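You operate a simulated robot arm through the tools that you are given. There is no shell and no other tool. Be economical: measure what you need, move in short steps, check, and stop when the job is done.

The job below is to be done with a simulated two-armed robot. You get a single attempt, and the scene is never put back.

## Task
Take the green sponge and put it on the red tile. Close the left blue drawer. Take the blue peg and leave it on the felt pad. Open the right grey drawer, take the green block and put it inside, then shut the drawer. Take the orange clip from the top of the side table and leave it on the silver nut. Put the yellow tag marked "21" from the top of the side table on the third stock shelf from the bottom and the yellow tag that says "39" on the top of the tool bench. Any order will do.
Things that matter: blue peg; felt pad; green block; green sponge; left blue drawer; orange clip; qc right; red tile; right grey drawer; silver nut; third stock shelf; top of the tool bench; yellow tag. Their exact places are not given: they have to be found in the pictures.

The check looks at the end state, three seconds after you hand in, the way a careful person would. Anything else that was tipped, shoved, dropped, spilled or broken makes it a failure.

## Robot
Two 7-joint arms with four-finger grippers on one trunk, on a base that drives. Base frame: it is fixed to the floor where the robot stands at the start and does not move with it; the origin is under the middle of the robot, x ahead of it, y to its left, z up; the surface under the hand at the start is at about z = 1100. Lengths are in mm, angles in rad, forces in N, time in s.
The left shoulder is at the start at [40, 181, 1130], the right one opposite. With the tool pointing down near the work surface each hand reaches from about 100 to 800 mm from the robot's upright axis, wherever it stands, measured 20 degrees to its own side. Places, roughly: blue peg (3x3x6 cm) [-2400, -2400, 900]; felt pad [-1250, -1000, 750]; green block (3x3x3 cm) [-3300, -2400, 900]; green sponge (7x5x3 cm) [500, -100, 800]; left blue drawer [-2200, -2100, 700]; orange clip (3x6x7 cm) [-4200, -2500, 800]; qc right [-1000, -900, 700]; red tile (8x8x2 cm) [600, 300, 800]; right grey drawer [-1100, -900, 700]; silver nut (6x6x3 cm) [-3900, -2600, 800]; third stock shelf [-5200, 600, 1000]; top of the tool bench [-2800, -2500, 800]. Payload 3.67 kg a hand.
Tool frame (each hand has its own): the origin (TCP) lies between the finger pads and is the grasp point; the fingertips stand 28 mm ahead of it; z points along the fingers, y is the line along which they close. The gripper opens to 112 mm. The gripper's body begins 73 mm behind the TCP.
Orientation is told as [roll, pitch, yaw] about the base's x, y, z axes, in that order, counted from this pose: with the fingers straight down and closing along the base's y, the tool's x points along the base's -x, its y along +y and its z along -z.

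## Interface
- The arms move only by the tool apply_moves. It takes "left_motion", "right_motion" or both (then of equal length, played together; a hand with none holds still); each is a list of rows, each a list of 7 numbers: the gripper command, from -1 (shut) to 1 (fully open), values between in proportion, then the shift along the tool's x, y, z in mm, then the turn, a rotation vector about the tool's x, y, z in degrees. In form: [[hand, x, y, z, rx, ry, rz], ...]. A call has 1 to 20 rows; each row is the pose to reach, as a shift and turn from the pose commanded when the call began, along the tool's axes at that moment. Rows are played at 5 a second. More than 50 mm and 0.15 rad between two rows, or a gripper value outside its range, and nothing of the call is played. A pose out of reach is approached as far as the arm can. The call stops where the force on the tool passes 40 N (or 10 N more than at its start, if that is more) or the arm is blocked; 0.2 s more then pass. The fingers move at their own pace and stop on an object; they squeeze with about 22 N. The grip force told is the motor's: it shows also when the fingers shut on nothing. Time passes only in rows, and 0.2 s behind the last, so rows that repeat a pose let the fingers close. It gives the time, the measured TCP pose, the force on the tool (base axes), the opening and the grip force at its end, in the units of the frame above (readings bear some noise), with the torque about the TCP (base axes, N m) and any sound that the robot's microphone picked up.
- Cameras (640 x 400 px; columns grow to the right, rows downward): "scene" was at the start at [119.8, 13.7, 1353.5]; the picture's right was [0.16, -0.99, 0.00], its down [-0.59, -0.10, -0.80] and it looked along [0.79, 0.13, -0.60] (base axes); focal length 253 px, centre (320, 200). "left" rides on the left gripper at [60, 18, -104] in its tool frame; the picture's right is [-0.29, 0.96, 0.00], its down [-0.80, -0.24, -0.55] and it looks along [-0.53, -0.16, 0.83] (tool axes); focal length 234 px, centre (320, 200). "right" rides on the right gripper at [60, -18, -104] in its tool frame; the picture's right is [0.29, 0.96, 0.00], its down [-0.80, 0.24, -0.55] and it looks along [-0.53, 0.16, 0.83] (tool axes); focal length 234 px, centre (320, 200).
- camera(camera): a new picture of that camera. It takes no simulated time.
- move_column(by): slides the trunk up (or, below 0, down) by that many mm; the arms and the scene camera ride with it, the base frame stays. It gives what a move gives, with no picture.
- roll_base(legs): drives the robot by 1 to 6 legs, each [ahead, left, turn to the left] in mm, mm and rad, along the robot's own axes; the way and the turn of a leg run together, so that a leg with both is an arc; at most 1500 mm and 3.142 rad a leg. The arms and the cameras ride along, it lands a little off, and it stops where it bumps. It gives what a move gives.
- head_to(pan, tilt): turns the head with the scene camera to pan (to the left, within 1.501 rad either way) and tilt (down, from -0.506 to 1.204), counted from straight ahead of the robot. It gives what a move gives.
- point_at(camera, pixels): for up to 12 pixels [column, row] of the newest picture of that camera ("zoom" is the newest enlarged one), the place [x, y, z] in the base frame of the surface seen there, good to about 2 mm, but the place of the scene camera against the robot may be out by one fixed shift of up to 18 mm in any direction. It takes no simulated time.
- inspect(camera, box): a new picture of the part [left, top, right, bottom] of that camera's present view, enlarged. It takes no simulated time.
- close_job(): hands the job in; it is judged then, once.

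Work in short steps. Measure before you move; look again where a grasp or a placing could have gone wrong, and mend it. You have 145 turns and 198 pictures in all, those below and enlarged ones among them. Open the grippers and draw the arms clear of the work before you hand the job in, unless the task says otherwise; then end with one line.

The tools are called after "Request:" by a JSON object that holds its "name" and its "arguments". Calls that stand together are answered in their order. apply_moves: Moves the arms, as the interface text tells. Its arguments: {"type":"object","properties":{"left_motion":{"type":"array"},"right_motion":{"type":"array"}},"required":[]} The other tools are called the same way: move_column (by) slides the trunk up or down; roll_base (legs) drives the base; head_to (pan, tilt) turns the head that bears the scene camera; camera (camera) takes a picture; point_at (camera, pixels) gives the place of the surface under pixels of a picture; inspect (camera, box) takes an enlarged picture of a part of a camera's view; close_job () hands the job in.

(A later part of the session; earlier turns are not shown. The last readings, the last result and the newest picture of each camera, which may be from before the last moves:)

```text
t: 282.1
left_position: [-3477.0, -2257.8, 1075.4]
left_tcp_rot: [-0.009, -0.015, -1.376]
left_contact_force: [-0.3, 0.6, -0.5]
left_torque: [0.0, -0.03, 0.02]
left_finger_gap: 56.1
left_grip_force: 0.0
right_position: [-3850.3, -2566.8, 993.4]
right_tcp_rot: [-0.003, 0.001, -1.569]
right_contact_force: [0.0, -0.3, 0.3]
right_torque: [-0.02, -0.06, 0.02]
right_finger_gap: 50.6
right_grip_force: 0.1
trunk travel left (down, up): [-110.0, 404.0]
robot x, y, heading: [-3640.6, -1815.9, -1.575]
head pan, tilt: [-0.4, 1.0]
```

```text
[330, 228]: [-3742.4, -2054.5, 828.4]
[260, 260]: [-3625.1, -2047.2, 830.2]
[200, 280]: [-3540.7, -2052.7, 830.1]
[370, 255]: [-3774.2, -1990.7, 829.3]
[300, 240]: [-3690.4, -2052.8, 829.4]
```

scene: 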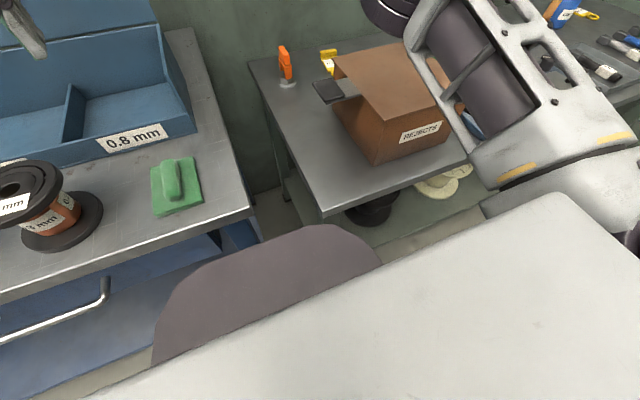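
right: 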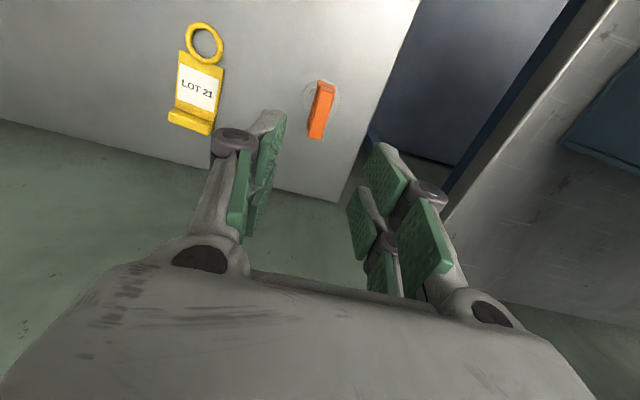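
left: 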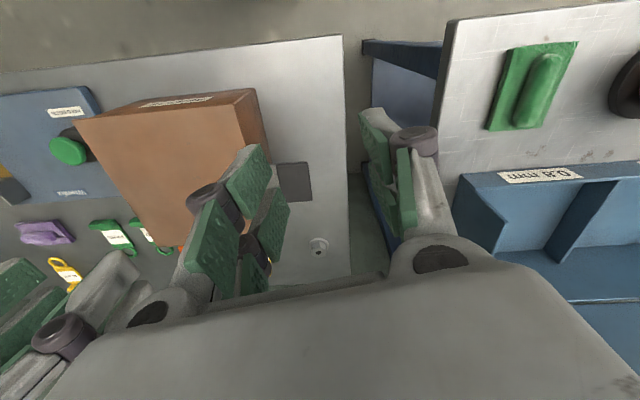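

The base front is at y≈-2054, so there are about 74 mm to the table edge. I move 36 mm forward and 152 mm right, which leaves a margin.

Request:
{"name": "roll_base", "arguments": {"legs": [[36, -152, 0]]}}

Request:
{"name": "inspect", "arguments": {"camera": "right", "box": [220, 40, 420, 165]}}

Request:
{"name": "point_at", "arguments": {"camera": "zoom", "pixels": [[240, 120], [330, 150], [300, 180], [380, 200], [230, 220], [330, 260], [280, 300], [260, 60], [200, 280], [340, 330]]}}

```text
t: 283.5
left_position: [-3631.0, -2293.0, 1076.1]
left_tcp_rot: [-0.008, -0.015, -1.374]
left_contact_force: [-0.2, 0.1, 1.1]
left_torque: [0.03, -0.04, -0.01]
left_finger_gap: 55.6
left_grip_force: 0.0
right_position: [-4005.8, -2602.5, 993.3]
right_tcp_rot: [-0.002, -0.001, -1.571]
right_contact_force: [-0.9, -0.4, -0.4]
right_torque: [0.03, -0.02, -0.01]
right_finger_gap: 50.5
right_grip_force: 0.0
trunk travel left (down, up): [-110.0, 404.0]
robot x, y, heading: [-3795.1, -1848.1, -1.576]
head pan, tilt: [-0.4, 1.0]
```

```text
3.20 times, centred on (320, 102) of right
```

zoom: 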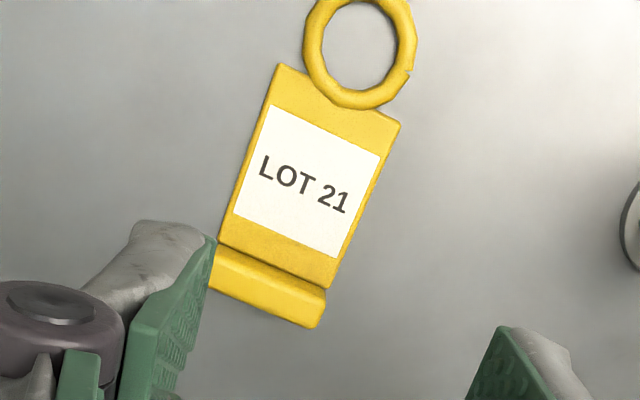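

```text
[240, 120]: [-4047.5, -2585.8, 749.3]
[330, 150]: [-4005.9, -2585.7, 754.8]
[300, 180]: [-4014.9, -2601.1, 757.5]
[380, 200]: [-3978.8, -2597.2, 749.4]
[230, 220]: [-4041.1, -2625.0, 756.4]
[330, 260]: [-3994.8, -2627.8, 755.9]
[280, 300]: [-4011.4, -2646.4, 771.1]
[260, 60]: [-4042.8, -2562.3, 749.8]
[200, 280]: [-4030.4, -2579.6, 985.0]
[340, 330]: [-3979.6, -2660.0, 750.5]
```

The tag's body centre is (-4012.5,-2601), turned about -6°. I align, open to 75 mm and descend to just above the table.

Request:
{"name": "apply_moves", "arguments": {"right_motion": [[0.34, 0, -6.7, 45, 0, 0, 3], [0.34, 0, -6.7, 90, 0, 0, 6], [0.34, 0, -6.7, 135, 0, 0, 6], [0.34, 0, -6.7, 175, 0, 0, 6], [0.34, 0, -6.7, 200, 0, 0, 6], [0.34, 0, -6.7, 200, 0, 0, 6]]}}

Request:
{"name": "camera", "arguments": {"camera": "right"}}

```text
t: 284.9
left_position: [-3630.0, -2292.5, 1076.0]
left_tcp_rot: [-0.009, -0.015, -1.377]
left_contact_force: [-0.2, -0.7, 0.6]
left_torque: [0.01, 0.01, 0.01]
left_finger_gap: 55.9
left_grip_force: 0.0
right_position: [-4013.1, -2600.7, 794.0]
right_tcp_rot: [-0.003, 0.001, -1.676]
right_contact_force: [-0.1, 0.7, -0.8]
right_torque: [0.01, -0.01, -0.03]
right_finger_gap: 74.9
right_grip_force: 0.0
trunk travel left (down, up): [-110.0, 404.0]
robot x, y, heading: [-3790.8, -1850.1, -1.58]
head pan, tilt: [-0.4, 1.0]
```

```text
51 pictures are left
```

right: 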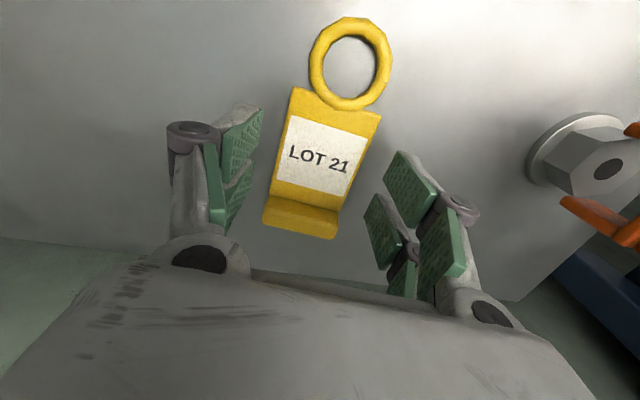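

The tag lies between the fingers. I descend 16 mm, close on its edges and lift.

Request:
{"name": "apply_moves", "arguments": {"right_motion": [[0.34, 0, 0, 8, 0, 0, 0], [0.34, 0, 0, 14, 0, 0, 0], [0.34, 0, 0, 16.5, 0, 0, 0], [-0.3, 0, 0, 16.5, 0, 0, 0], [-1, 0, 0, 16.5, 0, 0, 0], [-1, 0, 0, 16.5, 0, 0, 0], [-1, 0, 0, 0, 0, 0, 0], [-1, 0, 0, -30, 0, 0, 0], [-1, 0, 0, -70, 0, 0, 0], [-1, 0, 0, -70, 0, 0, 0]]}}

Request:
{"name": "camera", "arguments": {"camera": "right"}}

```text
t: 287.1
left_position: [-3630.8, -2293.6, 1075.8]
left_tcp_rot: [-0.007, -0.018, -1.376]
left_contact_force: [0.1, -0.2, -0.1]
left_torque: [0.04, 0.0, 0.01]
left_finger_gap: 56.2
left_grip_force: 0.1
right_position: [-4013.1, -2602.3, 863.7]
right_tcp_rot: [-0.004, 0.001, -1.676]
right_contact_force: [-1.1, -1.0, -1.1]
right_torque: [0.02, -0.01, -0.02]
right_finger_gap: 54.3
right_grip_force: 21.9
trunk travel left (down, up): [-110.0, 404.0]
robot x, y, heading: [-3794.7, -1848.2, -1.577]
head pan, tilt: [-0.4, 1.0]
```

```text
50 pictures are left
```

right: 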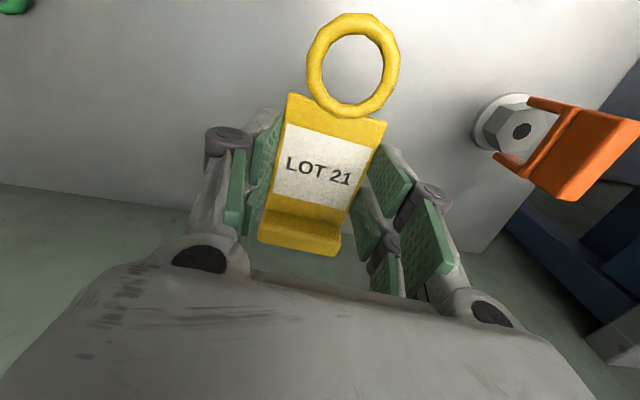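

Tag 21 is held and the clip still stands on the nut. I raise the hand, back off, and turn right toward the stock shelf to look.

Request:
{"name": "apply_moves", "arguments": {"right_motion": [[-1, 0, 0, -45, 0, 0, 0], [-1, 0, 0, -90, 0, 0, 0], [-1, 0, 0, -135, 0, 0, 0]]}}

Request:
{"name": "roll_base", "arguments": {"legs": [[-900, 0, 0], [0, 0, -1.57]]}}

Request:
{"name": "head_to", "arguments": {"pan": -0.7, "tilt": 0.35}}

Request:
{"name": "camera", "arguments": {"camera": "scene"}}

```text
t: 287.9
left_position: [-3629.3, -2292.7, 1076.3]
left_tcp_rot: [-0.011, -0.016, -1.378]
left_contact_force: [1.1, -0.5, 0.7]
left_torque: [0.0, 0.01, 0.03]
left_finger_gap: 56.2
left_grip_force: 0.1
right_position: [-4011.8, -2601.2, 999.6]
right_tcp_rot: [-0.005, -0.001, -1.674]
right_contact_force: [-0.5, 0.7, -0.2]
right_torque: [0.01, 0.04, 0.01]
right_finger_gap: 54.3
right_grip_force: 21.6
trunk travel left (down, up): [-110.0, 404.0]
robot x, y, heading: [-3793.7, -1850.4, -1.578]
head pan, tilt: [-0.4, 1.0]
```

```text
t: 297.0
left_position: [-4229.9, -1098.7, 1076.6]
left_tcp_rot: [-0.008, -0.015, -2.962]
left_contact_force: [0.3, 0.5, 0.3]
left_torque: [0.01, 0.0, 0.02]
left_finger_gap: 55.7
left_grip_force: 0.1
right_position: [-4535.3, -712.5, 997.8]
right_tcp_rot: [-0.001, 0.0, 3.021]
right_contact_force: [0.2, 0.3, 0.4]
right_torque: [0.05, -0.02, -0.02]
right_finger_gap: 54.7
right_grip_force: 22.3
trunk travel left (down, up): [-110.0, 404.0]
robot x, y, heading: [-3786.7, -946.0, 3.119]
head pan, tilt: [-0.4, 1.0]
```

```text
t: 298.0
left_position: [-4230.5, -1099.0, 1076.4]
left_tcp_rot: [-0.009, -0.016, -2.962]
left_contact_force: [-0.2, -0.1, 0.7]
left_torque: [0.02, -0.01, -0.01]
left_finger_gap: 56.2
left_grip_force: 0.1
right_position: [-4535.5, -714.4, 999.0]
right_tcp_rot: [-0.003, 0.001, 3.022]
right_contact_force: [0.1, 0.8, 0.3]
right_torque: [0.02, 0.0, 0.0]
right_finger_gap: 54.2
right_grip_force: 21.8
trunk travel left (down, up): [-110.0, 404.0]
robot x, y, heading: [-3782.4, -942.0, 3.123]
head pan, tilt: [-0.7, 0.351]
```

```text
49 pictures are left
```

scene: 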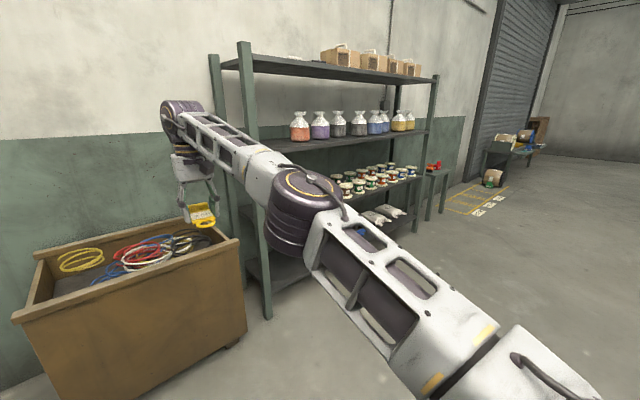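

I measure the shelf boards and zoom at the shelf and the small tables beyond in search of tag 39.

Request:
{"name": "point_at", "arguments": {"camera": "scene", "pixels": [[350, 142], [300, 150], [420, 130], [330, 72], [420, 78], [380, 180], [385, 225], [245, 80], [432, 100], [245, 150]]}}

Request:
{"name": "inspect", "arguments": {"camera": "scene", "box": [240, 40, 560, 240]}}

Request:
{"name": "inspect", "arguments": {"camera": "scene", "box": [410, 110, 570, 210]}}

```text
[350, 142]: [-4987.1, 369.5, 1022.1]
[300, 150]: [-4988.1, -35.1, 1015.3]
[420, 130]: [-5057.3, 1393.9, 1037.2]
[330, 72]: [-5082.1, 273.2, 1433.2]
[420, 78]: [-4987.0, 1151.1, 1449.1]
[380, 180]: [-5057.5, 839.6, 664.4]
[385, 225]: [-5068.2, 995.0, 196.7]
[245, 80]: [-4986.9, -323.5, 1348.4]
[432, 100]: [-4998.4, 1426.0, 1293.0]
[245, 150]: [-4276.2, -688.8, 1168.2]
```

```text
2.00 times, centred on (400, 140) of scene
```

zoom: 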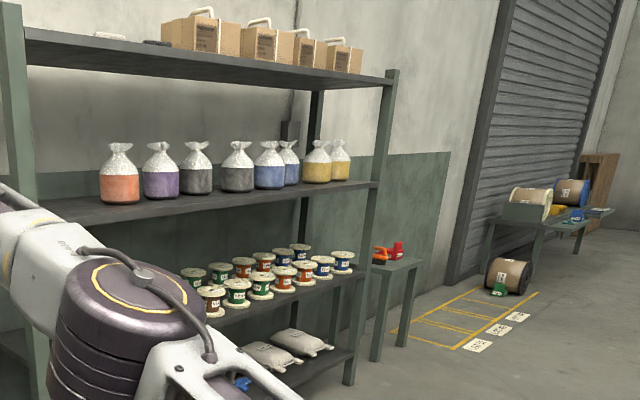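

```text
4.00 times, centred on (490, 160) of scene
```

zoom: 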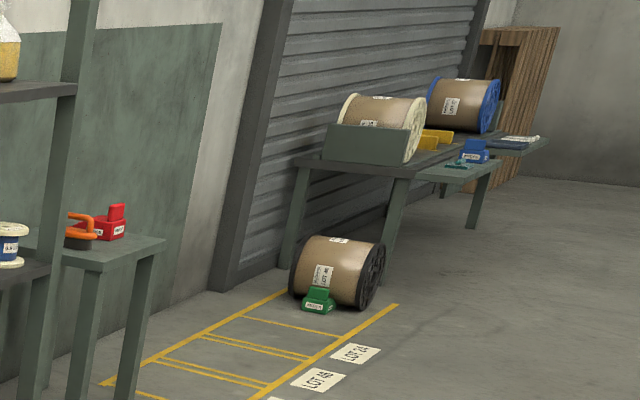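

The boards are at z≈200, 650, 1020 and 1440, so the third holds the pellet bags (front edge x≈-4987). No tag 39 here; I noticed something yellow by a blue can at the far right end of the side table, so I look there.

Request:
{"name": "head_to", "arguments": {"pan": 1.1, "tilt": 0.35}}

Request:
{"name": "camera", "arguments": {"camera": "scene"}}

```text
t: 299.8
left_position: [-4230.9, -1100.3, 1077.0]
left_tcp_rot: [-0.01, -0.014, -2.963]
left_contact_force: [-0.4, 0.4, 0.7]
left_torque: [-0.02, 0.02, 0.05]
left_finger_gap: 55.8
left_grip_force: 0.1
right_position: [-4534.5, -713.7, 997.7]
right_tcp_rot: [-0.003, 0.001, 3.023]
right_contact_force: [0.5, 0.2, 0.2]
right_torque: [-0.03, 0.04, -0.01]
right_finger_gap: 54.5
right_grip_force: 21.6
trunk travel left (down, up): [-110.0, 404.0]
robot x, y, heading: [-3782.2, -943.8, 3.119]
head pan, tilt: [1.1, 0.351]
```

```text
46 pictures are left
```

scene: 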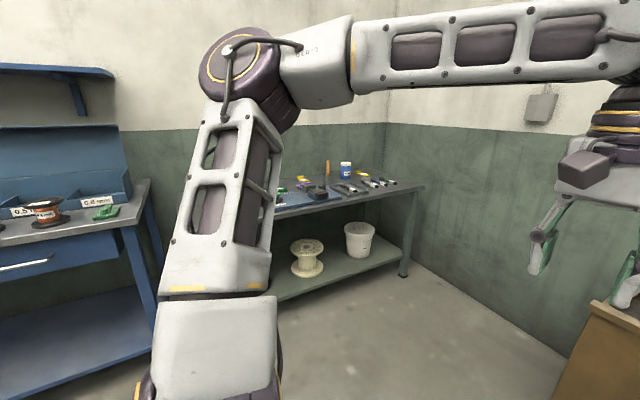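

Request:
{"name": "inspect", "arguments": {"camera": "scene", "box": [270, 140, 430, 220]}}

Request:
{"name": "inspect", "arguments": {"camera": "scene", "box": [280, 155, 360, 205]}}

```text
4.00 times, centred on (350, 180) of scene
```

zoom: 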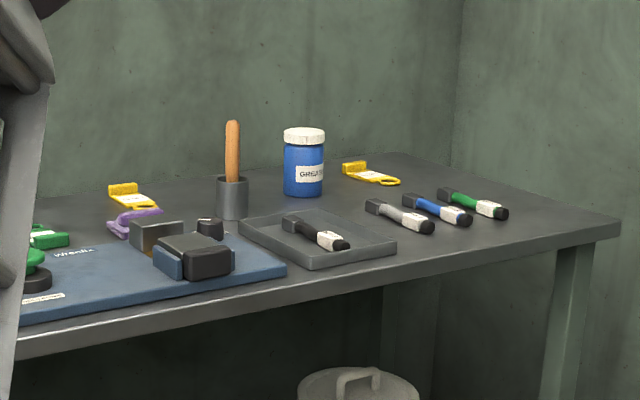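

```text
8.00 times, centred on (320, 180) of scene
```

zoom: 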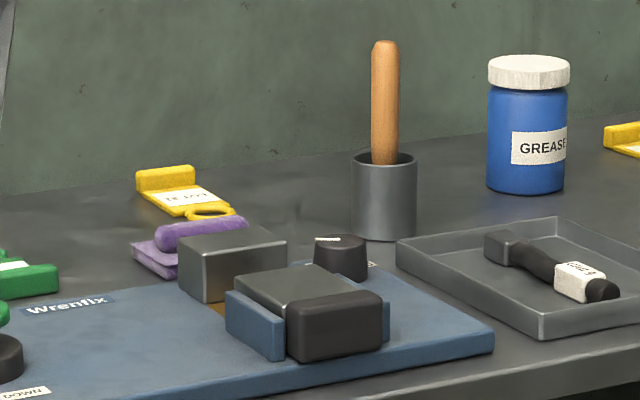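

There is a third yellow tag, right of the grease can. I measure it and try to read it.

Request:
{"name": "point_at", "arguments": {"camera": "scene", "pixels": [[358, 172], [363, 174], [368, 175], [346, 170], [390, 185], [380, 190]]}}

Request:
{"name": "inspect", "arguments": {"camera": "scene", "box": [346, 164, 378, 184]}}

```text
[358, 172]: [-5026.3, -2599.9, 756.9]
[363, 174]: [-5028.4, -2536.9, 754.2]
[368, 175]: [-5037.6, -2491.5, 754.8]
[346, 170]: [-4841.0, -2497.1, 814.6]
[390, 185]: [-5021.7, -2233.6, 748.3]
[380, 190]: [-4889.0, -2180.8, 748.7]
```

```text
16.00 times, centred on (362, 174) of scene
```

zoom: 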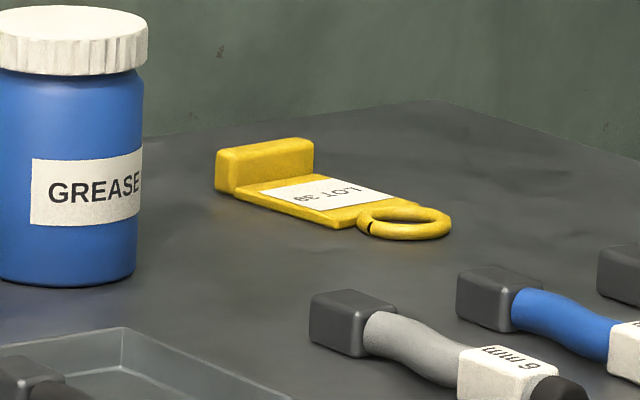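

It reads "LOT 39" – found at about (-5025,-2560). First I deliver tag 21: I shift toward the shelf's near end, raise the trunk 200 mm and look.

Request:
{"name": "roll_base", "arguments": {"legs": [[100, -530, 0.02]]}}

Request:
{"name": "move_column", "arguments": {"by": 220}}

Request:
{"name": "head_to", "arguments": {"pan": -0.1, "tilt": 0.45}}

Request:
{"name": "camera", "arguments": {"camera": "scene"}}

```text
t: 303.0
left_position: [-4320.4, -571.2, 1076.1]
left_tcp_rot: [-0.009, -0.017, -2.947]
left_contact_force: [-0.3, -0.1, -0.2]
left_torque: [-0.02, 0.0, 0.0]
left_finger_gap: 56.0
left_grip_force: 0.1
right_position: [-4630.2, -189.7, 998.6]
right_tcp_rot: [-0.003, 0.0, 3.036]
right_contact_force: [-0.6, -0.3, 0.4]
right_torque: [0.0, 0.03, -0.01]
right_finger_gap: 54.2
right_grip_force: 22.0
trunk travel left (down, up): [-110.0, 404.0]
robot x, y, heading: [-3878.3, -409.3, 3.133]
head pan, tilt: [1.1, 0.351]
```

```text
t: 305.3
left_position: [-4321.4, -572.4, 1295.5]
left_tcp_rot: [-0.008, -0.017, -2.948]
left_contact_force: [-0.4, 1.0, -0.8]
left_torque: [0.02, 0.04, -0.01]
left_finger_gap: 55.7
left_grip_force: 0.1
right_position: [-4629.7, -191.0, 1218.3]
right_tcp_rot: [-0.003, 0.001, 3.037]
right_contact_force: [0.2, 0.1, -0.5]
right_torque: [-0.05, -0.03, 0.01]
right_finger_gap: 54.2
right_grip_force: 21.9
trunk travel left (down, up): [-330.0, 184.0]
robot x, y, heading: [-3877.7, -404.6, 3.138]
head pan, tilt: [1.1, 0.351]
```

```text
t: 306.7
left_position: [-4319.5, -571.9, 1297.0]
left_tcp_rot: [-0.01, -0.014, -2.948]
left_contact_force: [-0.5, 0.4, 0.7]
left_torque: [0.01, 0.01, 0.01]
left_finger_gap: 56.1
left_grip_force: 0.0
right_position: [-4629.4, -190.2, 1216.9]
right_tcp_rot: [-0.003, 0.0, 3.037]
right_contact_force: [0.2, 0.2, -0.2]
right_torque: [0.01, -0.03, 0.04]
right_finger_gap: 54.2
right_grip_force: 21.6
trunk travel left (down, up): [-330.0, 184.0]
robot x, y, heading: [-3873.3, -405.9, 3.139]
head pan, tilt: [-0.099, 0.45]
```

```text
42 pictures are left
```

scene: 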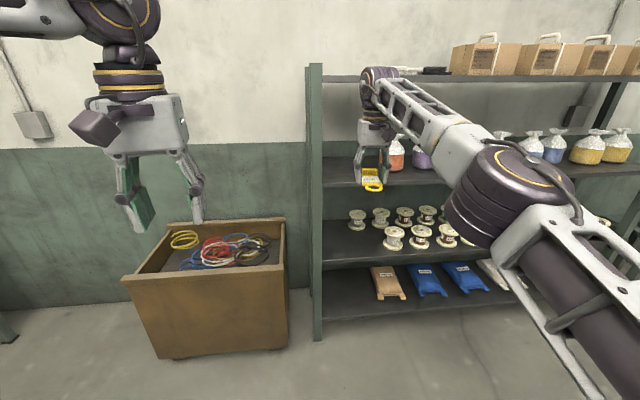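

I measure the third board near its left end, the first bag, the post, and the bin.

Request:
{"name": "point_at", "arguments": {"camera": "scene", "pixels": [[345, 184], [345, 175], [350, 162], [337, 172], [335, 80], [340, 75], [312, 180], [397, 150], [345, 300], [210, 300], [285, 240], [125, 275]]}}

Request:
{"name": "inspect", "arguments": {"camera": "scene", "box": [300, 110, 460, 210]}}

```text
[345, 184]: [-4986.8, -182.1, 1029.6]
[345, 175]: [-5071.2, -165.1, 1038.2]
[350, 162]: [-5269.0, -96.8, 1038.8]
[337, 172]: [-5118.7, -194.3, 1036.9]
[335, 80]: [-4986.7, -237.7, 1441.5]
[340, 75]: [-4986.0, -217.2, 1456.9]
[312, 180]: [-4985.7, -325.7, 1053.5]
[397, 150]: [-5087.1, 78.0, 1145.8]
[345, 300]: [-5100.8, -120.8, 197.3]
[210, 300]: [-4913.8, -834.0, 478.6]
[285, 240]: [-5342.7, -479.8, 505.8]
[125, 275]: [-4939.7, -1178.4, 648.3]
```

```text
4.00 times, centred on (380, 160) of scene
```

zoom: 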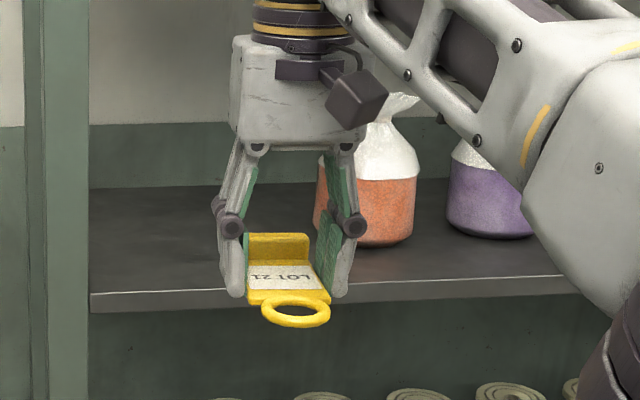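

The third board's top is at z≈1040, front edge near x -4990, free between y -300 and +10. I tilt the hand 40° forward outside the shelf at z≈1150.

Request:
{"name": "apply_moves", "arguments": {"right_motion": [[-1, 0, 0, 14, 0, -8, 0], [-1, 0, 0, 28, 0, -16, 0], [-1, 0, 0, 42, 0, -24, 0], [-1, 0, 0, 56, 0, -32, 0], [-1, 0, 0, 68, 0, -40, 0], [-1, 0, 0, 68, 0, -40, 0]]}}

Request:
{"name": "roll_base", "arguments": {"legs": [[330, 0, 0]]}}

Request:
{"name": "camera", "arguments": {"camera": "right"}}

```text
t: 308.1
left_position: [-4319.9, -573.9, 1296.4]
left_tcp_rot: [-0.009, -0.016, -2.947]
left_contact_force: [-0.2, 0.6, -0.8]
left_torque: [0.04, 0.0, 0.0]
left_finger_gap: 56.0
left_grip_force: 0.0
right_position: [-4629.9, -190.5, 1151.0]
right_tcp_rot: [-0.006, -0.701, 3.04]
right_contact_force: [0.1, -0.2, -0.3]
right_torque: [0.03, 0.03, 0.0]
right_finger_gap: 54.1
right_grip_force: 21.9
trunk travel left (down, up): [-330.0, 184.0]
robot x, y, heading: [-3874.0, -410.7, 3.138]
head pan, tilt: [-0.099, 0.45]
```

```text
t: 310.4
left_position: [-4648.9, -571.4, 1296.3]
left_tcp_rot: [-0.01, -0.014, -2.946]
left_contact_force: [-0.7, 0.9, -0.4]
left_torque: [-0.04, -0.01, 0.01]
left_finger_gap: 55.9
left_grip_force: 0.1
right_position: [-4958.9, -191.0, 1151.2]
right_tcp_rot: [-0.004, -0.698, 3.042]
right_contact_force: [0.7, -0.8, 0.0]
right_torque: [-0.01, -0.04, 0.01]
right_finger_gap: 54.4
right_grip_force: 22.0
trunk travel left (down, up): [-330.0, 184.0]
robot x, y, heading: [-4204.2, -406.3, 3.138]
head pan, tilt: [-0.099, 0.45]
```

```text
40 pictures are left
```

right: 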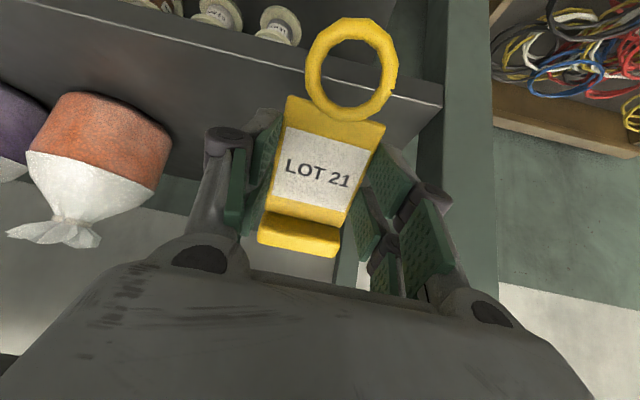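

I measure the board's edge and surface with the hand camera.

Request:
{"name": "point_at", "arguments": {"camera": "right", "pixels": [[280, 65], [425, 98], [220, 50], [230, 80], [405, 120], [170, 120], [445, 130], [200, 190]]}}

```text
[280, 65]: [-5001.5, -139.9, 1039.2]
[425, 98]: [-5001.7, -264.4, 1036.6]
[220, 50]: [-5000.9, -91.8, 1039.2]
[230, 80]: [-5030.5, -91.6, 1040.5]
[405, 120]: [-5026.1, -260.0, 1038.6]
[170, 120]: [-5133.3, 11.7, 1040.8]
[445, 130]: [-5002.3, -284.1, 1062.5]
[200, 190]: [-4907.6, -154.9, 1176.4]
```

The edge is at x -5001 and the board at z 1040. I drive 118 mm forward (and 15 mm to the right) so the tag is over the board.

Request:
{"name": "roll_base", "arguments": {"legs": [[118, -15, 0]]}}

Request:
{"name": "inspect", "arguments": {"camera": "scene", "box": [280, 40, 600, 240]}}

```text
t: 311.6
left_position: [-4766.8, -556.0, 1297.0]
left_tcp_rot: [-0.008, -0.016, -2.946]
left_contact_force: [0.3, 0.0, 0.2]
left_torque: [0.02, 0.01, -0.02]
left_finger_gap: 56.1
left_grip_force: 0.0
right_position: [-5077.2, -172.8, 1151.3]
right_tcp_rot: [-0.002, -0.699, 3.041]
right_contact_force: [-0.5, -0.1, -0.5]
right_torque: [0.0, -0.01, 0.0]
right_finger_gap: 54.3
right_grip_force: 21.6
trunk travel left (down, up): [-330.0, 184.0]
robot x, y, heading: [-4322.8, -395.9, 3.14]
head pan, tilt: [-0.099, 0.45]
```

```text
2.00 times, centred on (440, 140) of scene
```

zoom: 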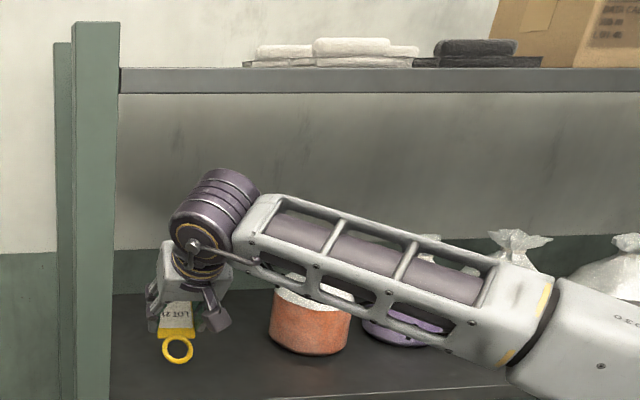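

There is good clearance all round. I lower toward the board; the ring should touch first and rotate the tag flatter.

Request:
{"name": "apply_moves", "arguments": {"right_motion": [[-1, 13, 0, 15, 0, 0, 0], [-1, 26, 0, 31, 0, 0, 0], [-1, 32, 0, 38, 0, 0, 0], [-1, 36, 0, 43, 0, 0, 0], [-1, 40, 0, 47.5, 0, 0, 0], [-1, 44, 0, 52, 0, 0, 0], [-1, 47, 0, 56, 0, 0, 0], [-1, 47, 0, 56, 0, 0, 0]]}}

Request:
{"name": "inspect", "arguments": {"camera": "scene", "box": [310, 140, 470, 240]}}

```text
t: 313.4
left_position: [-4767.3, -558.0, 1296.8]
left_tcp_rot: [-0.009, -0.017, -2.947]
left_contact_force: [-0.5, 1.0, -0.8]
left_torque: [-0.01, -0.01, 0.01]
left_finger_gap: 55.9
left_grip_force: 0.1
right_position: [-5076.3, -173.1, 1077.8]
right_tcp_rot: [-0.003, -0.699, 3.041]
right_contact_force: [-1.6, 0.0, 6.3]
right_torque: [-0.03, -0.36, -0.02]
right_finger_gap: 54.0
right_grip_force: 21.9
trunk travel left (down, up): [-330.0, 184.0]
robot x, y, heading: [-4326.0, -389.4, 3.14]
head pan, tilt: [-0.099, 0.45]
```

```text
4.00 times, centred on (390, 190) of scene
```

zoom: 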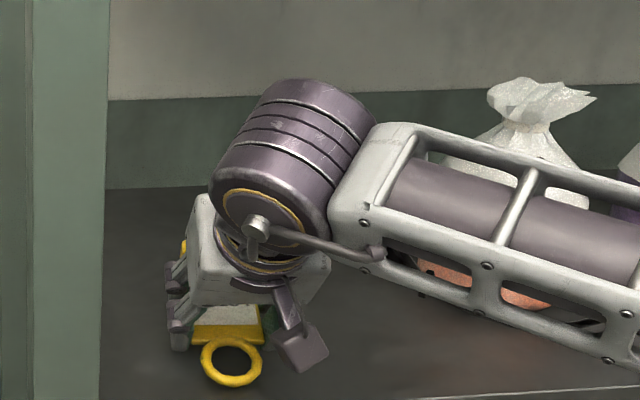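

The ring is on the board (6 N) and the tag has rotated. I lower 5 mm more and release.

Request:
{"name": "apply_moves", "arguments": {"right_motion": [[-1, 2, 0, 2.3, 0, 0, 0], [-1, 3.5, 0, 4, 0, 0, 0], [-0.02, 3.5, 0, 4, 0, 0, 0], [0.1, 3.5, 0, 4, 0, 0, 0], [0.35, 3.5, 0, 4, 0, 0, 0], [0.35, 3.5, 0, 4, 0, 0, 0]]}}

Request:
{"name": "camera", "arguments": {"camera": "right"}}

```text
t: 314.8
left_position: [-4765.6, -556.8, 1297.9]
left_tcp_rot: [-0.008, -0.018, -2.947]
left_contact_force: [0.4, 0.4, 0.1]
left_torque: [-0.01, 0.02, 0.02]
left_finger_gap: 56.0
left_grip_force: 0.0
right_position: [-5075.8, -175.4, 1072.1]
right_tcp_rot: [-0.006, -0.699, 3.045]
right_contact_force: [-1.8, 0.2, 8.0]
right_torque: [-0.02, 0.05, -0.03]
right_finger_gap: 77.4
right_grip_force: 0.1
trunk travel left (down, up): [-330.0, 184.0]
robot x, y, heading: [-4326.7, -391.7, 3.139]
head pan, tilt: [-0.099, 0.45]
```

```text
37 pictures are left
```

right: 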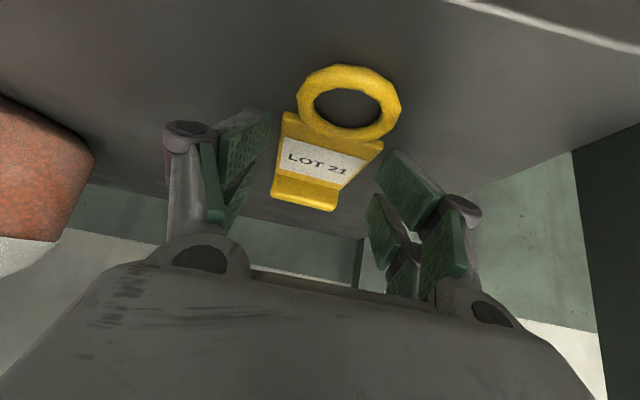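

Tag 21 lies flat on the third shelf. I withdraw along the fingers and drive back.

Request:
{"name": "apply_moves", "arguments": {"right_motion": [[0.35, 0, 0, -30, 0, 0, 0], [0.35, 0, 0, -65, 0, 0, 0], [0.35, 0, 0, -65, 0, 0, 0]]}}

Request:
{"name": "roll_base", "arguments": {"legs": [[-450, 0, 0]]}}

Request:
{"name": "inspect", "arguments": {"camera": "scene", "box": [280, 40, 600, 240]}}

```text
t: 315.6
left_position: [-4768.2, -555.3, 1295.3]
left_tcp_rot: [-0.009, -0.017, -2.946]
left_contact_force: [-0.7, 0.0, 0.1]
left_torque: [-0.02, -0.01, -0.01]
left_finger_gap: 56.2
left_grip_force: 0.1
right_position: [-5036.7, -178.5, 1120.9]
right_tcp_rot: [-0.006, -0.698, 3.042]
right_contact_force: [-0.5, 0.7, -1.1]
right_torque: [0.01, -0.02, 0.02]
right_finger_gap: 75.8
right_grip_force: 0.0
trunk travel left (down, up): [-330.0, 184.0]
robot x, y, heading: [-4326.4, -391.1, 3.14]
head pan, tilt: [-0.099, 0.45]
```

```text
t: 318.4
left_position: [-4317.1, -558.1, 1296.0]
left_tcp_rot: [-0.007, -0.016, -2.944]
left_contact_force: [0.9, -0.5, -0.5]
left_torque: [0.02, -0.03, 0.01]
left_finger_gap: 55.9
left_grip_force: 0.1
right_position: [-4586.2, -181.1, 1121.0]
right_tcp_rot: [-0.003, -0.698, 3.044]
right_contact_force: [0.3, -0.2, 0.4]
right_torque: [-0.02, -0.04, -0.03]
right_finger_gap: 75.7
right_grip_force: 0.1
trunk travel left (down, up): [-330.0, 184.0]
robot x, y, heading: [-3876.1, -389.0, 3.141]
head pan, tilt: [-0.099, 0.45]
```

```text
2.00 times, centred on (440, 140) of scene
```

zoom: 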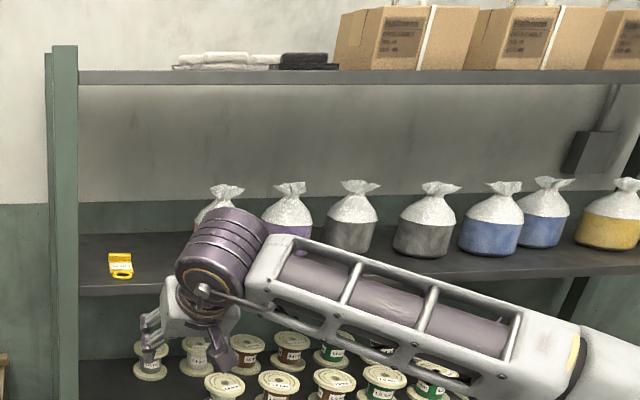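

Tag 21 rests on the third shelf. Now tag 39: I set the right hand straight down again, turn to face -y, and drive toward the right end of the side table with the trunk still high.

Request:
{"name": "apply_moves", "arguments": {"right_motion": [[0.3, 12, 0, -10, 0, 8, 0], [0.3, 24, 0, -20, 0, 16, 0], [0.3, 36, 0, -30, 0, 24, 0], [0.3, 50, 0, -42, 0, 32, 0], [0.3, 61, 0, -51, 0, 40, 0], [0.3, 61, 0, -51, 0, 40, 0]]}}

Request:
{"name": "roll_base", "arguments": {"legs": [[0, 0, 1.571], [1200, 0, 0], [0, -920, 0]]}}

Request:
{"name": "camera", "arguments": {"camera": "right"}}

```text
t: 319.8
left_position: [-4318.2, -558.7, 1296.8]
left_tcp_rot: [-0.01, -0.014, -2.944]
left_contact_force: [0.6, -0.1, 0.7]
left_torque: [-0.01, -0.01, 0.01]
left_finger_gap: 56.0
left_grip_force: 0.1
right_position: [-4508.4, -189.8, 1121.3]
right_tcp_rot: [-0.003, 0.001, 3.042]
right_contact_force: [-0.2, 0.1, 0.3]
right_torque: [-0.02, 0.0, 0.02]
right_finger_gap: 72.8
right_grip_force: 0.0
trunk travel left (down, up): [-330.0, 184.0]
robot x, y, heading: [-3876.0, -392.8, 3.141]
head pan, tilt: [-0.099, 0.45]
```

```text
t: 334.8
left_position: [-4647.9, -2018.7, 1297.2]
left_tcp_rot: [-0.009, -0.016, -1.377]
left_contact_force: [-1.1, 0.8, -0.3]
left_torque: [-0.04, 0.02, 0.01]
left_finger_gap: 55.9
left_grip_force: 0.0
right_position: [-5017.0, -2207.0, 1121.6]
right_tcp_rot: [-0.003, 0.001, -1.674]
right_contact_force: [-0.3, -0.3, -0.1]
right_torque: [0.0, 0.01, 0.0]
right_finger_gap: 72.6
right_grip_force: 0.0
trunk travel left (down, up): [-330.0, 184.0]
robot x, y, heading: [-4812.2, -1574.5, -1.579]
head pan, tilt: [-0.099, 0.45]
```

```text
35 pictures are left
```

right: 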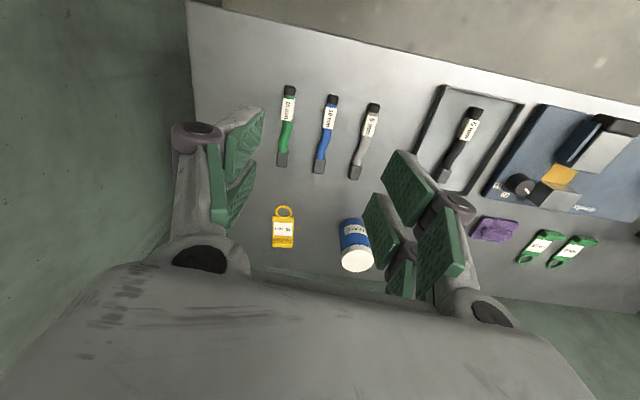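

Tag 39 is at (284,227), with the grease can beside it. I measure both.

Request:
{"name": "inspect", "arguments": {"camera": "right", "box": [250, 190, 394, 280]}}

Request:
{"name": "point_at", "arguments": {"camera": "right", "pixels": [[284, 230], [274, 230], [293, 230], [283, 242], [284, 212], [273, 243], [293, 244], [355, 258], [345, 230], [340, 260], [284, 88], [195, 60]]}}

```text
4.44 times, centred on (322, 235) of right
```

zoom: 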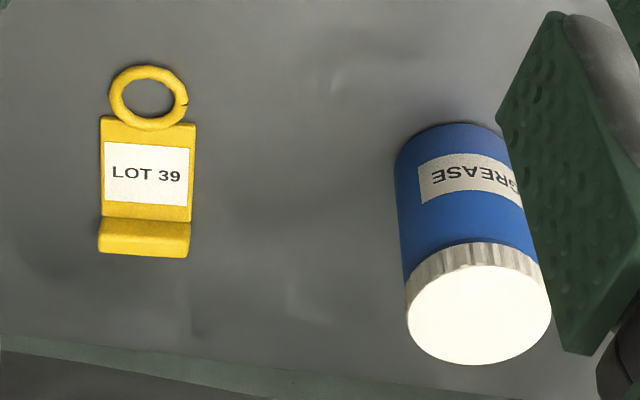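

```text
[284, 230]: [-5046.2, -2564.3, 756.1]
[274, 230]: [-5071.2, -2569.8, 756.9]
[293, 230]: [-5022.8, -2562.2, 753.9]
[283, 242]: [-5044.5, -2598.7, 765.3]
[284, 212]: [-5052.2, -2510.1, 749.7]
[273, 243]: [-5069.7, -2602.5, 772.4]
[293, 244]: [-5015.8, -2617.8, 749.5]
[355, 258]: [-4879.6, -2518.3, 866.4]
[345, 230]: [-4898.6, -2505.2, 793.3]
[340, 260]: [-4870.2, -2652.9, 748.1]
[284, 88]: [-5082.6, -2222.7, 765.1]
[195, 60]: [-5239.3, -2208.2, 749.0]
```

Tag 39's body centre is (-5046.5,-2565), turned about +5°. I drive 245 mm forward and lower the trunk 220 mm.

Request:
{"name": "roll_base", "arguments": {"legs": [[245, 0, 0]]}}

Request:
{"name": "move_column", "arguments": {"by": -220}}

```text
t: 336.6
left_position: [-4650.4, -2260.4, 1297.3]
left_tcp_rot: [-0.009, -0.017, -1.379]
left_contact_force: [-0.4, -0.2, 1.0]
left_torque: [0.03, -0.02, 0.01]
left_finger_gap: 56.3
left_grip_force: 0.1
right_position: [-5020.0, -2449.5, 1122.4]
right_tcp_rot: [-0.003, -0.001, -1.676]
right_contact_force: [-0.6, 0.0, 0.1]
right_torque: [-0.02, 0.04, -0.04]
right_finger_gap: 73.1
right_grip_force: 0.1
trunk travel left (down, up): [-330.0, 184.0]
robot x, y, heading: [-4810.7, -1815.8, -1.576]
head pan, tilt: [-0.099, 0.45]
```

```text
t: 338.9
left_position: [-4650.7, -2260.6, 1077.0]
left_tcp_rot: [-0.01, -0.019, -1.378]
left_contact_force: [0.5, 0.4, -0.2]
left_torque: [0.01, -0.01, 0.0]
left_finger_gap: 56.0
left_grip_force: 0.0
right_position: [-5019.6, -2450.3, 902.2]
right_tcp_rot: [-0.003, -0.002, -1.676]
right_contact_force: [-0.1, -0.4, -0.1]
right_torque: [0.01, 0.02, -0.02]
right_finger_gap: 72.7
right_grip_force: 0.0
trunk travel left (down, up): [-110.0, 404.0]
robot x, y, heading: [-4814.0, -1820.2, -1.578]
head pan, tilt: [-0.099, 0.45]
```

I move over the tag with the yaw corrected and descend to z≈794.

Request:
{"name": "apply_moves", "arguments": {"right_motion": [[0.34, -40, -5, 0, 0, 0, -4], [0.34, -80, -10, 0, 0, 0, -8], [0.34, -116.9, -14.7, 10, 0, 0, -10.9], [0.34, -116.9, -14.7, 50, 0, 0, -10.9], [0.34, -116.9, -14.7, 90, 0, 0, -10.9], [0.34, -116.9, -14.7, 106, 0, 0, -10.9], [0.34, -116.9, -14.7, 106, 0, 0, -10.9]]}}

Request:
{"name": "camera", "arguments": {"camera": "right"}}

```text
t: 340.5
left_position: [-4649.6, -2261.9, 1076.3]
left_tcp_rot: [-0.01, -0.015, -1.377]
left_contact_force: [-0.4, 0.8, 0.1]
left_torque: [0.0, 0.01, 0.02]
left_finger_gap: 56.1
left_grip_force: 0.0
right_position: [-5046.4, -2564.1, 796.2]
right_tcp_rot: [-0.004, 0.001, -1.485]
right_contact_force: [0.1, -0.1, -0.2]
right_torque: [-0.02, 0.01, -0.05]
right_finger_gap: 75.1
right_grip_force: 0.0
trunk travel left (down, up): [-110.0, 404.0]
robot x, y, heading: [-4811.8, -1817.9, -1.572]
head pan, tilt: [-0.099, 0.45]
```

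```text
33 pictures are left
```

right: 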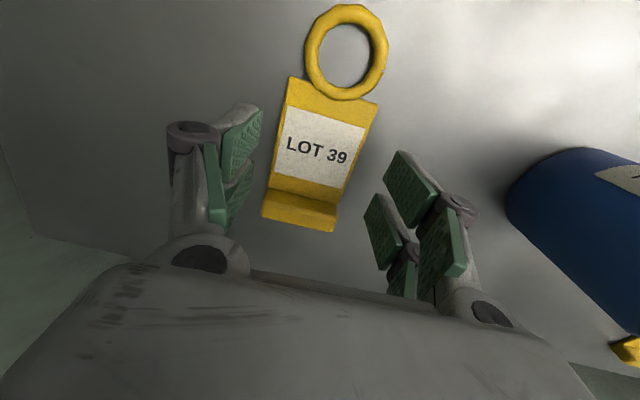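

It reads LOT 39 and is centred. I descend, close on its edges, and lift.

Request:
{"name": "apply_moves", "arguments": {"right_motion": [[0.34, 0, 0, 9, 0, 0, 0], [0.34, 0, 0, 16, 0, 0, 0], [0.34, 0, 0, 18.7, 0, 0, 0], [-0.3, 0, 0, 18.7, 0, 0, 0], [-1, 0, 0, 18.7, 0, 0, 0], [-1, 0, 0, 18.7, 0, 0, 0], [-1, 0, 0, 0, 0, 0, 0], [-1, 0, 0, -40, 0, 0, 0], [-1, 0, 0, -85, 0, 0, 0], [-1, 0, 0, -130, 0, 0, 0], [-1, 0, 0, -175, 0, 0, 0]]}}

Request:
{"name": "inspect", "arguments": {"camera": "right", "box": [200, 0, 520, 200]}}

```text
t: 342.9
left_position: [-4650.3, -2260.9, 1077.1]
left_tcp_rot: [-0.01, -0.017, -1.378]
left_contact_force: [-0.1, 0.0, -0.4]
left_torque: [-0.02, 0.01, -0.01]
left_finger_gap: 56.3
left_grip_force: 0.0
right_position: [-5045.7, -2563.2, 973.7]
right_tcp_rot: [-0.004, 0.0, -1.482]
right_contact_force: [0.6, -0.5, 0.1]
right_torque: [-0.01, 0.01, -0.01]
right_finger_gap: 54.1
right_grip_force: 21.8
trunk travel left (down, up): [-110.0, 404.0]
robot x, y, heading: [-4814.3, -1819.4, -1.578]
head pan, tilt: [-0.099, 0.45]
```

```text
2.00 times, centred on (360, 100) of right
```

zoom: 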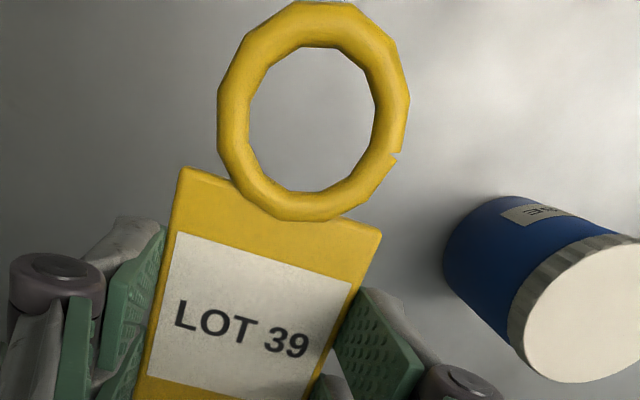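

Tag 39 is held. I carry it left along the table, back away, and drive over to the tool bench.

Request:
{"name": "roll_base", "arguments": {"legs": [[-20, 500, 0], [-580, 0, 0.005], [0, 1030, 0], [0, 1030, 0]]}}

Request:
{"name": "head_to", "arguments": {"pan": 0.0, "tilt": 0.55}}

Request:
{"name": "camera", "arguments": {"camera": "scene"}}

```text
t: 359.1
left_position: [-2084.0, -1658.8, 1077.3]
left_tcp_rot: [-0.008, -0.016, -1.364]
left_contact_force: [-0.4, 0.5, -0.6]
left_torque: [-0.02, -0.02, 0.03]
left_finger_gap: 56.0
left_grip_force: 0.1
right_position: [-2475.2, -1965.4, 972.4]
right_tcp_rot: [-0.004, 0.001, -1.473]
right_contact_force: [-0.7, 0.6, -1.0]
right_torque: [-0.01, 0.03, -0.01]
right_finger_gap: 54.5
right_grip_force: 22.0
trunk travel left (down, up): [-110.0, 404.0]
robot x, y, heading: [-2252.5, -1210.7, -1.561]
head pan, tilt: [-0.099, 0.45]
```

```text
t: 359.7
left_position: [-2083.5, -1657.6, 1078.0]
left_tcp_rot: [-0.008, -0.015, -1.364]
left_contact_force: [0.0, 0.2, 0.5]
left_torque: [-0.01, 0.01, 0.01]
left_finger_gap: 55.8
left_grip_force: 0.1
right_position: [-2475.2, -1966.2, 971.1]
right_tcp_rot: [-0.004, 0.001, -1.471]
right_contact_force: [0.3, 0.9, -0.5]
right_torque: [0.01, -0.02, 0.02]
right_finger_gap: 54.1
right_grip_force: 21.6
trunk travel left (down, up): [-110.0, 404.0]
robot x, y, heading: [-2253.5, -1215.1, -1.566]
head pan, tilt: [0.0, 0.55]
```

```text
31 pictures are left
5 turns are left
```

scene: 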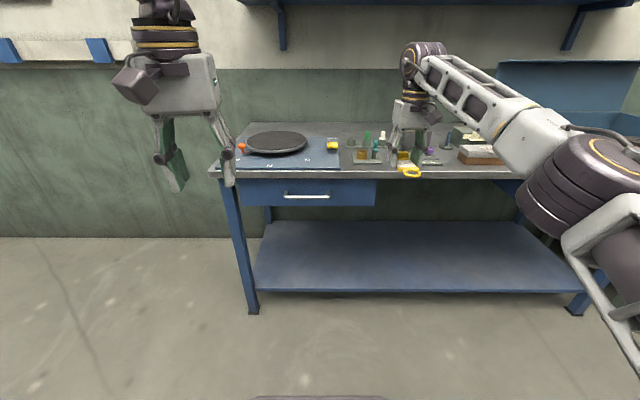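

Few turns remain. I raise the hand slightly, drive forward to place the tag over the empty area behind the peg rack, lower part-way and check.

Request:
{"name": "apply_moves", "arguments": {"right_motion": [[-1, 0, 0, -40, 0, 0, 0]]}}

Request:
{"name": "roll_base", "arguments": {"legs": [[575, 0, 0]]}}

Request:
{"name": "apply_moves", "arguments": {"right_motion": [[-1, 0, 0, 40, 0, 0, 0], [-1, 0, 0, 75, 0, 0, 0], [-1, 0, 0, 100, 0, 0, 0], [-1, 0, 0, 100, 0, 0, 0]]}}

Request:
{"name": "camera", "arguments": {"camera": "right"}}

Request:
{"name": "point_at", "arguments": {"camera": "right", "pixels": [[200, 60], [250, 60], [420, 110], [440, 60], [320, 10], [180, 220]]}}

Request:
{"name": "camera", "arguments": {"camera": "scene"}}

```text
t: 360.1
left_position: [-2081.4, -1656.1, 1076.1]
left_tcp_rot: [-0.01, -0.016, -1.365]
left_contact_force: [0.4, 1.0, -0.4]
left_torque: [-0.04, 0.03, 0.04]
left_finger_gap: 56.1
left_grip_force: 0.0
right_position: [-2472.4, -1963.9, 1014.8]
right_tcp_rot: [-0.005, -0.002, -1.473]
right_contact_force: [0.5, 0.5, 0.2]
right_torque: [-0.03, 0.01, 0.0]
right_finger_gap: 54.2
right_grip_force: 22.0
trunk travel left (down, up): [-110.0, 404.0]
robot x, y, heading: [-2254.2, -1215.2, -1.569]
head pan, tilt: [0.0, 0.55]
```

```text
t: 363.5
left_position: [-2078.3, -2236.5, 1076.5]
left_tcp_rot: [-0.009, -0.016, -1.364]
left_contact_force: [-1.1, 0.8, -0.2]
left_torque: [0.02, 0.0, -0.05]
left_finger_gap: 56.1
left_grip_force: 0.0
right_position: [-2468.4, -2544.6, 1011.2]
right_tcp_rot: [-0.004, 0.0, -1.472]
right_contact_force: [-1.2, -0.3, 0.2]
right_torque: [0.01, 0.01, -0.02]
right_finger_gap: 54.2
right_grip_force: 21.7
trunk travel left (down, up): [-110.0, 404.0]
robot x, y, heading: [-2247.1, -1793.4, -1.563]
head pan, tilt: [0.0, 0.55]
```

```text
t: 364.5
left_position: [-2078.7, -2235.0, 1077.0]
left_tcp_rot: [-0.009, -0.018, -1.362]
left_contact_force: [0.2, -0.3, -0.7]
left_torque: [-0.01, 0.0, 0.03]
left_finger_gap: 56.1
left_grip_force: 0.0
right_position: [-2468.6, -2544.1, 912.2]
right_tcp_rot: [-0.002, -0.002, -1.472]
right_contact_force: [-0.5, 0.1, 0.2]
right_torque: [0.01, 0.02, 0.0]
right_finger_gap: 54.4
right_grip_force: 21.9
trunk travel left (down, up): [-110.0, 404.0]
robot x, y, heading: [-2248.8, -1796.5, -1.564]
head pan, tilt: [0.0, 0.55]
```

```text
30 pictures are left
```

right: 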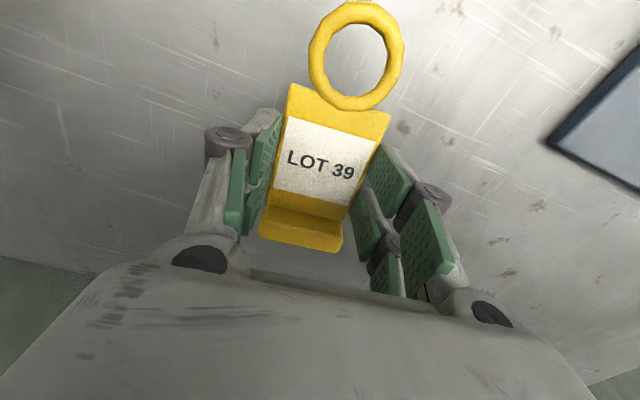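

```text
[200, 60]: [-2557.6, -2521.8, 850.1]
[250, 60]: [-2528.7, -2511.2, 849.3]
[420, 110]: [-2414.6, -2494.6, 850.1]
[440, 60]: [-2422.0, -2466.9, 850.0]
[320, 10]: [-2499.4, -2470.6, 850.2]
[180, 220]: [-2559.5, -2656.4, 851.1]
```

```text
29 pictures are left
4 turns are left
```

scene: 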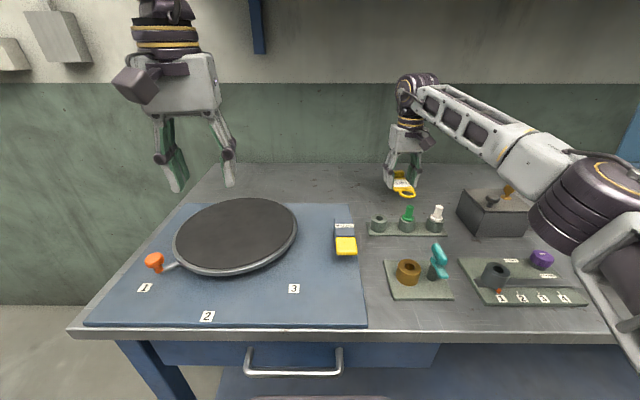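

The area is empty and the bench top is at z 850. I lower 31.5 mm, release, lift, and back away.

Request:
{"name": "apply_moves", "arguments": {"right_motion": [[-1, 0, 0, 18, 0, 0, 0], [-1, 0, 0, 28, 0, 0, 0], [-1, 0, 0, 31.5, 0, 0, 0], [0.0, 0, 0, 31.5, 0, 0, 0], [0.15, 0, 0, 31.5, 0, 0, 0], [0.4, 0, 0, 31.5, 0, 0, 0], [0.4, 0, 0, 31.5, 0, 0, 0], [0.4, 0, 0, 0, 0, 0, 0], [0.4, 0, 0, -45, 0, 0, 0], [0.4, 0, 0, -90, 0, 0, 0], [0.4, 0, 0, -130, 0, 0, 0]]}}

Request:
{"name": "camera", "arguments": {"camera": "right"}}

Request:
{"name": "camera", "arguments": {"camera": "scene"}}

```text
t: 366.9
left_position: [-2079.7, -2234.4, 1076.8]
left_tcp_rot: [-0.008, -0.018, -1.362]
left_contact_force: [0.6, -0.8, 0.8]
left_torque: [0.0, -0.01, -0.02]
left_finger_gap: 56.1
left_grip_force: 0.0
right_position: [-2473.7, -2538.1, 1030.3]
right_tcp_rot: [-0.003, -0.003, -1.472]
right_contact_force: [-0.1, 0.3, 0.0]
right_torque: [0.0, -0.01, 0.0]
right_finger_gap: 78.5
right_grip_force: 0.0
right hand out of reach, approached as far as the arm can: row 11
trunk travel left (down, up): [-110.0, 404.0]
robot x, y, heading: [-2247.3, -1795.3, -1.564]
head pan, tilt: [0.0, 0.55]
```

```text
28 pictures are left
```

right: 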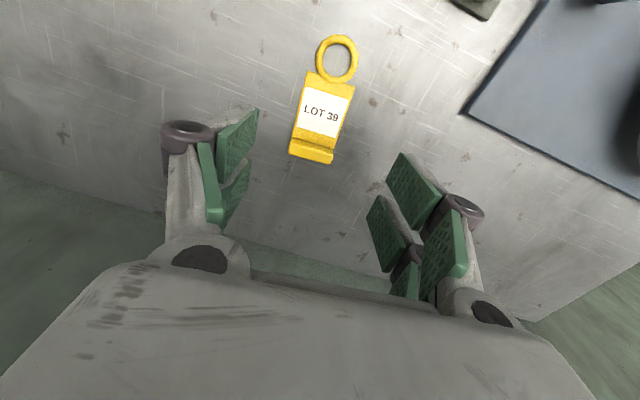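

```text
27 pictures are left
3 turns are left
```

scene: 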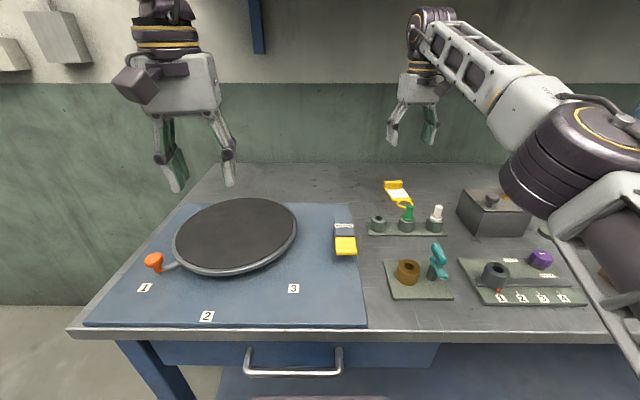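

Tag 39 lies flat on the tool bench top. I back the robot away with both grippers open.

Request:
{"name": "roll_base", "arguments": {"legs": [[-600, 0, 0]]}}

Request:
{"name": "camera", "arguments": {"camera": "scene"}}

```text
t: 370.4
left_position: [-2084.5, -1636.0, 1077.0]
left_tcp_rot: [-0.009, -0.017, -1.371]
left_contact_force: [0.0, -0.4, 0.3]
left_torque: [-0.04, 0.02, 0.01]
left_finger_gap: 56.2
left_grip_force: 0.0
right_position: [-2480.5, -1933.3, 1030.2]
right_tcp_rot: [-0.003, 0.0, -1.479]
right_contact_force: [0.0, 0.4, 0.8]
right_torque: [-0.01, 0.05, -0.02]
right_finger_gap: 78.2
right_grip_force: 0.0
trunk travel left (down, up): [-110.0, 404.0]
robot x, y, heading: [-2251.4, -1193.4, -1.57]
head pan, tilt: [0.0, 0.55]
```

```text
26 pictures are left
2 turns are left
```

scene: 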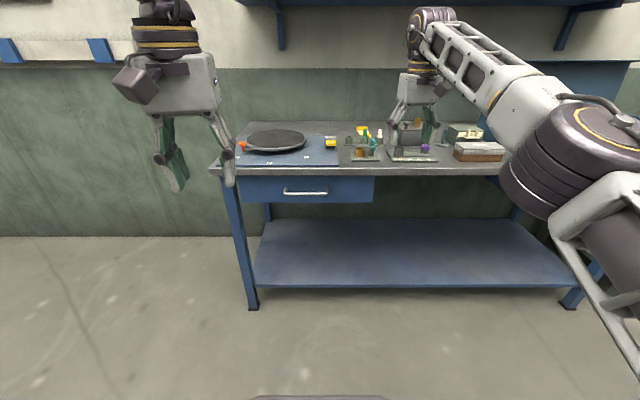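

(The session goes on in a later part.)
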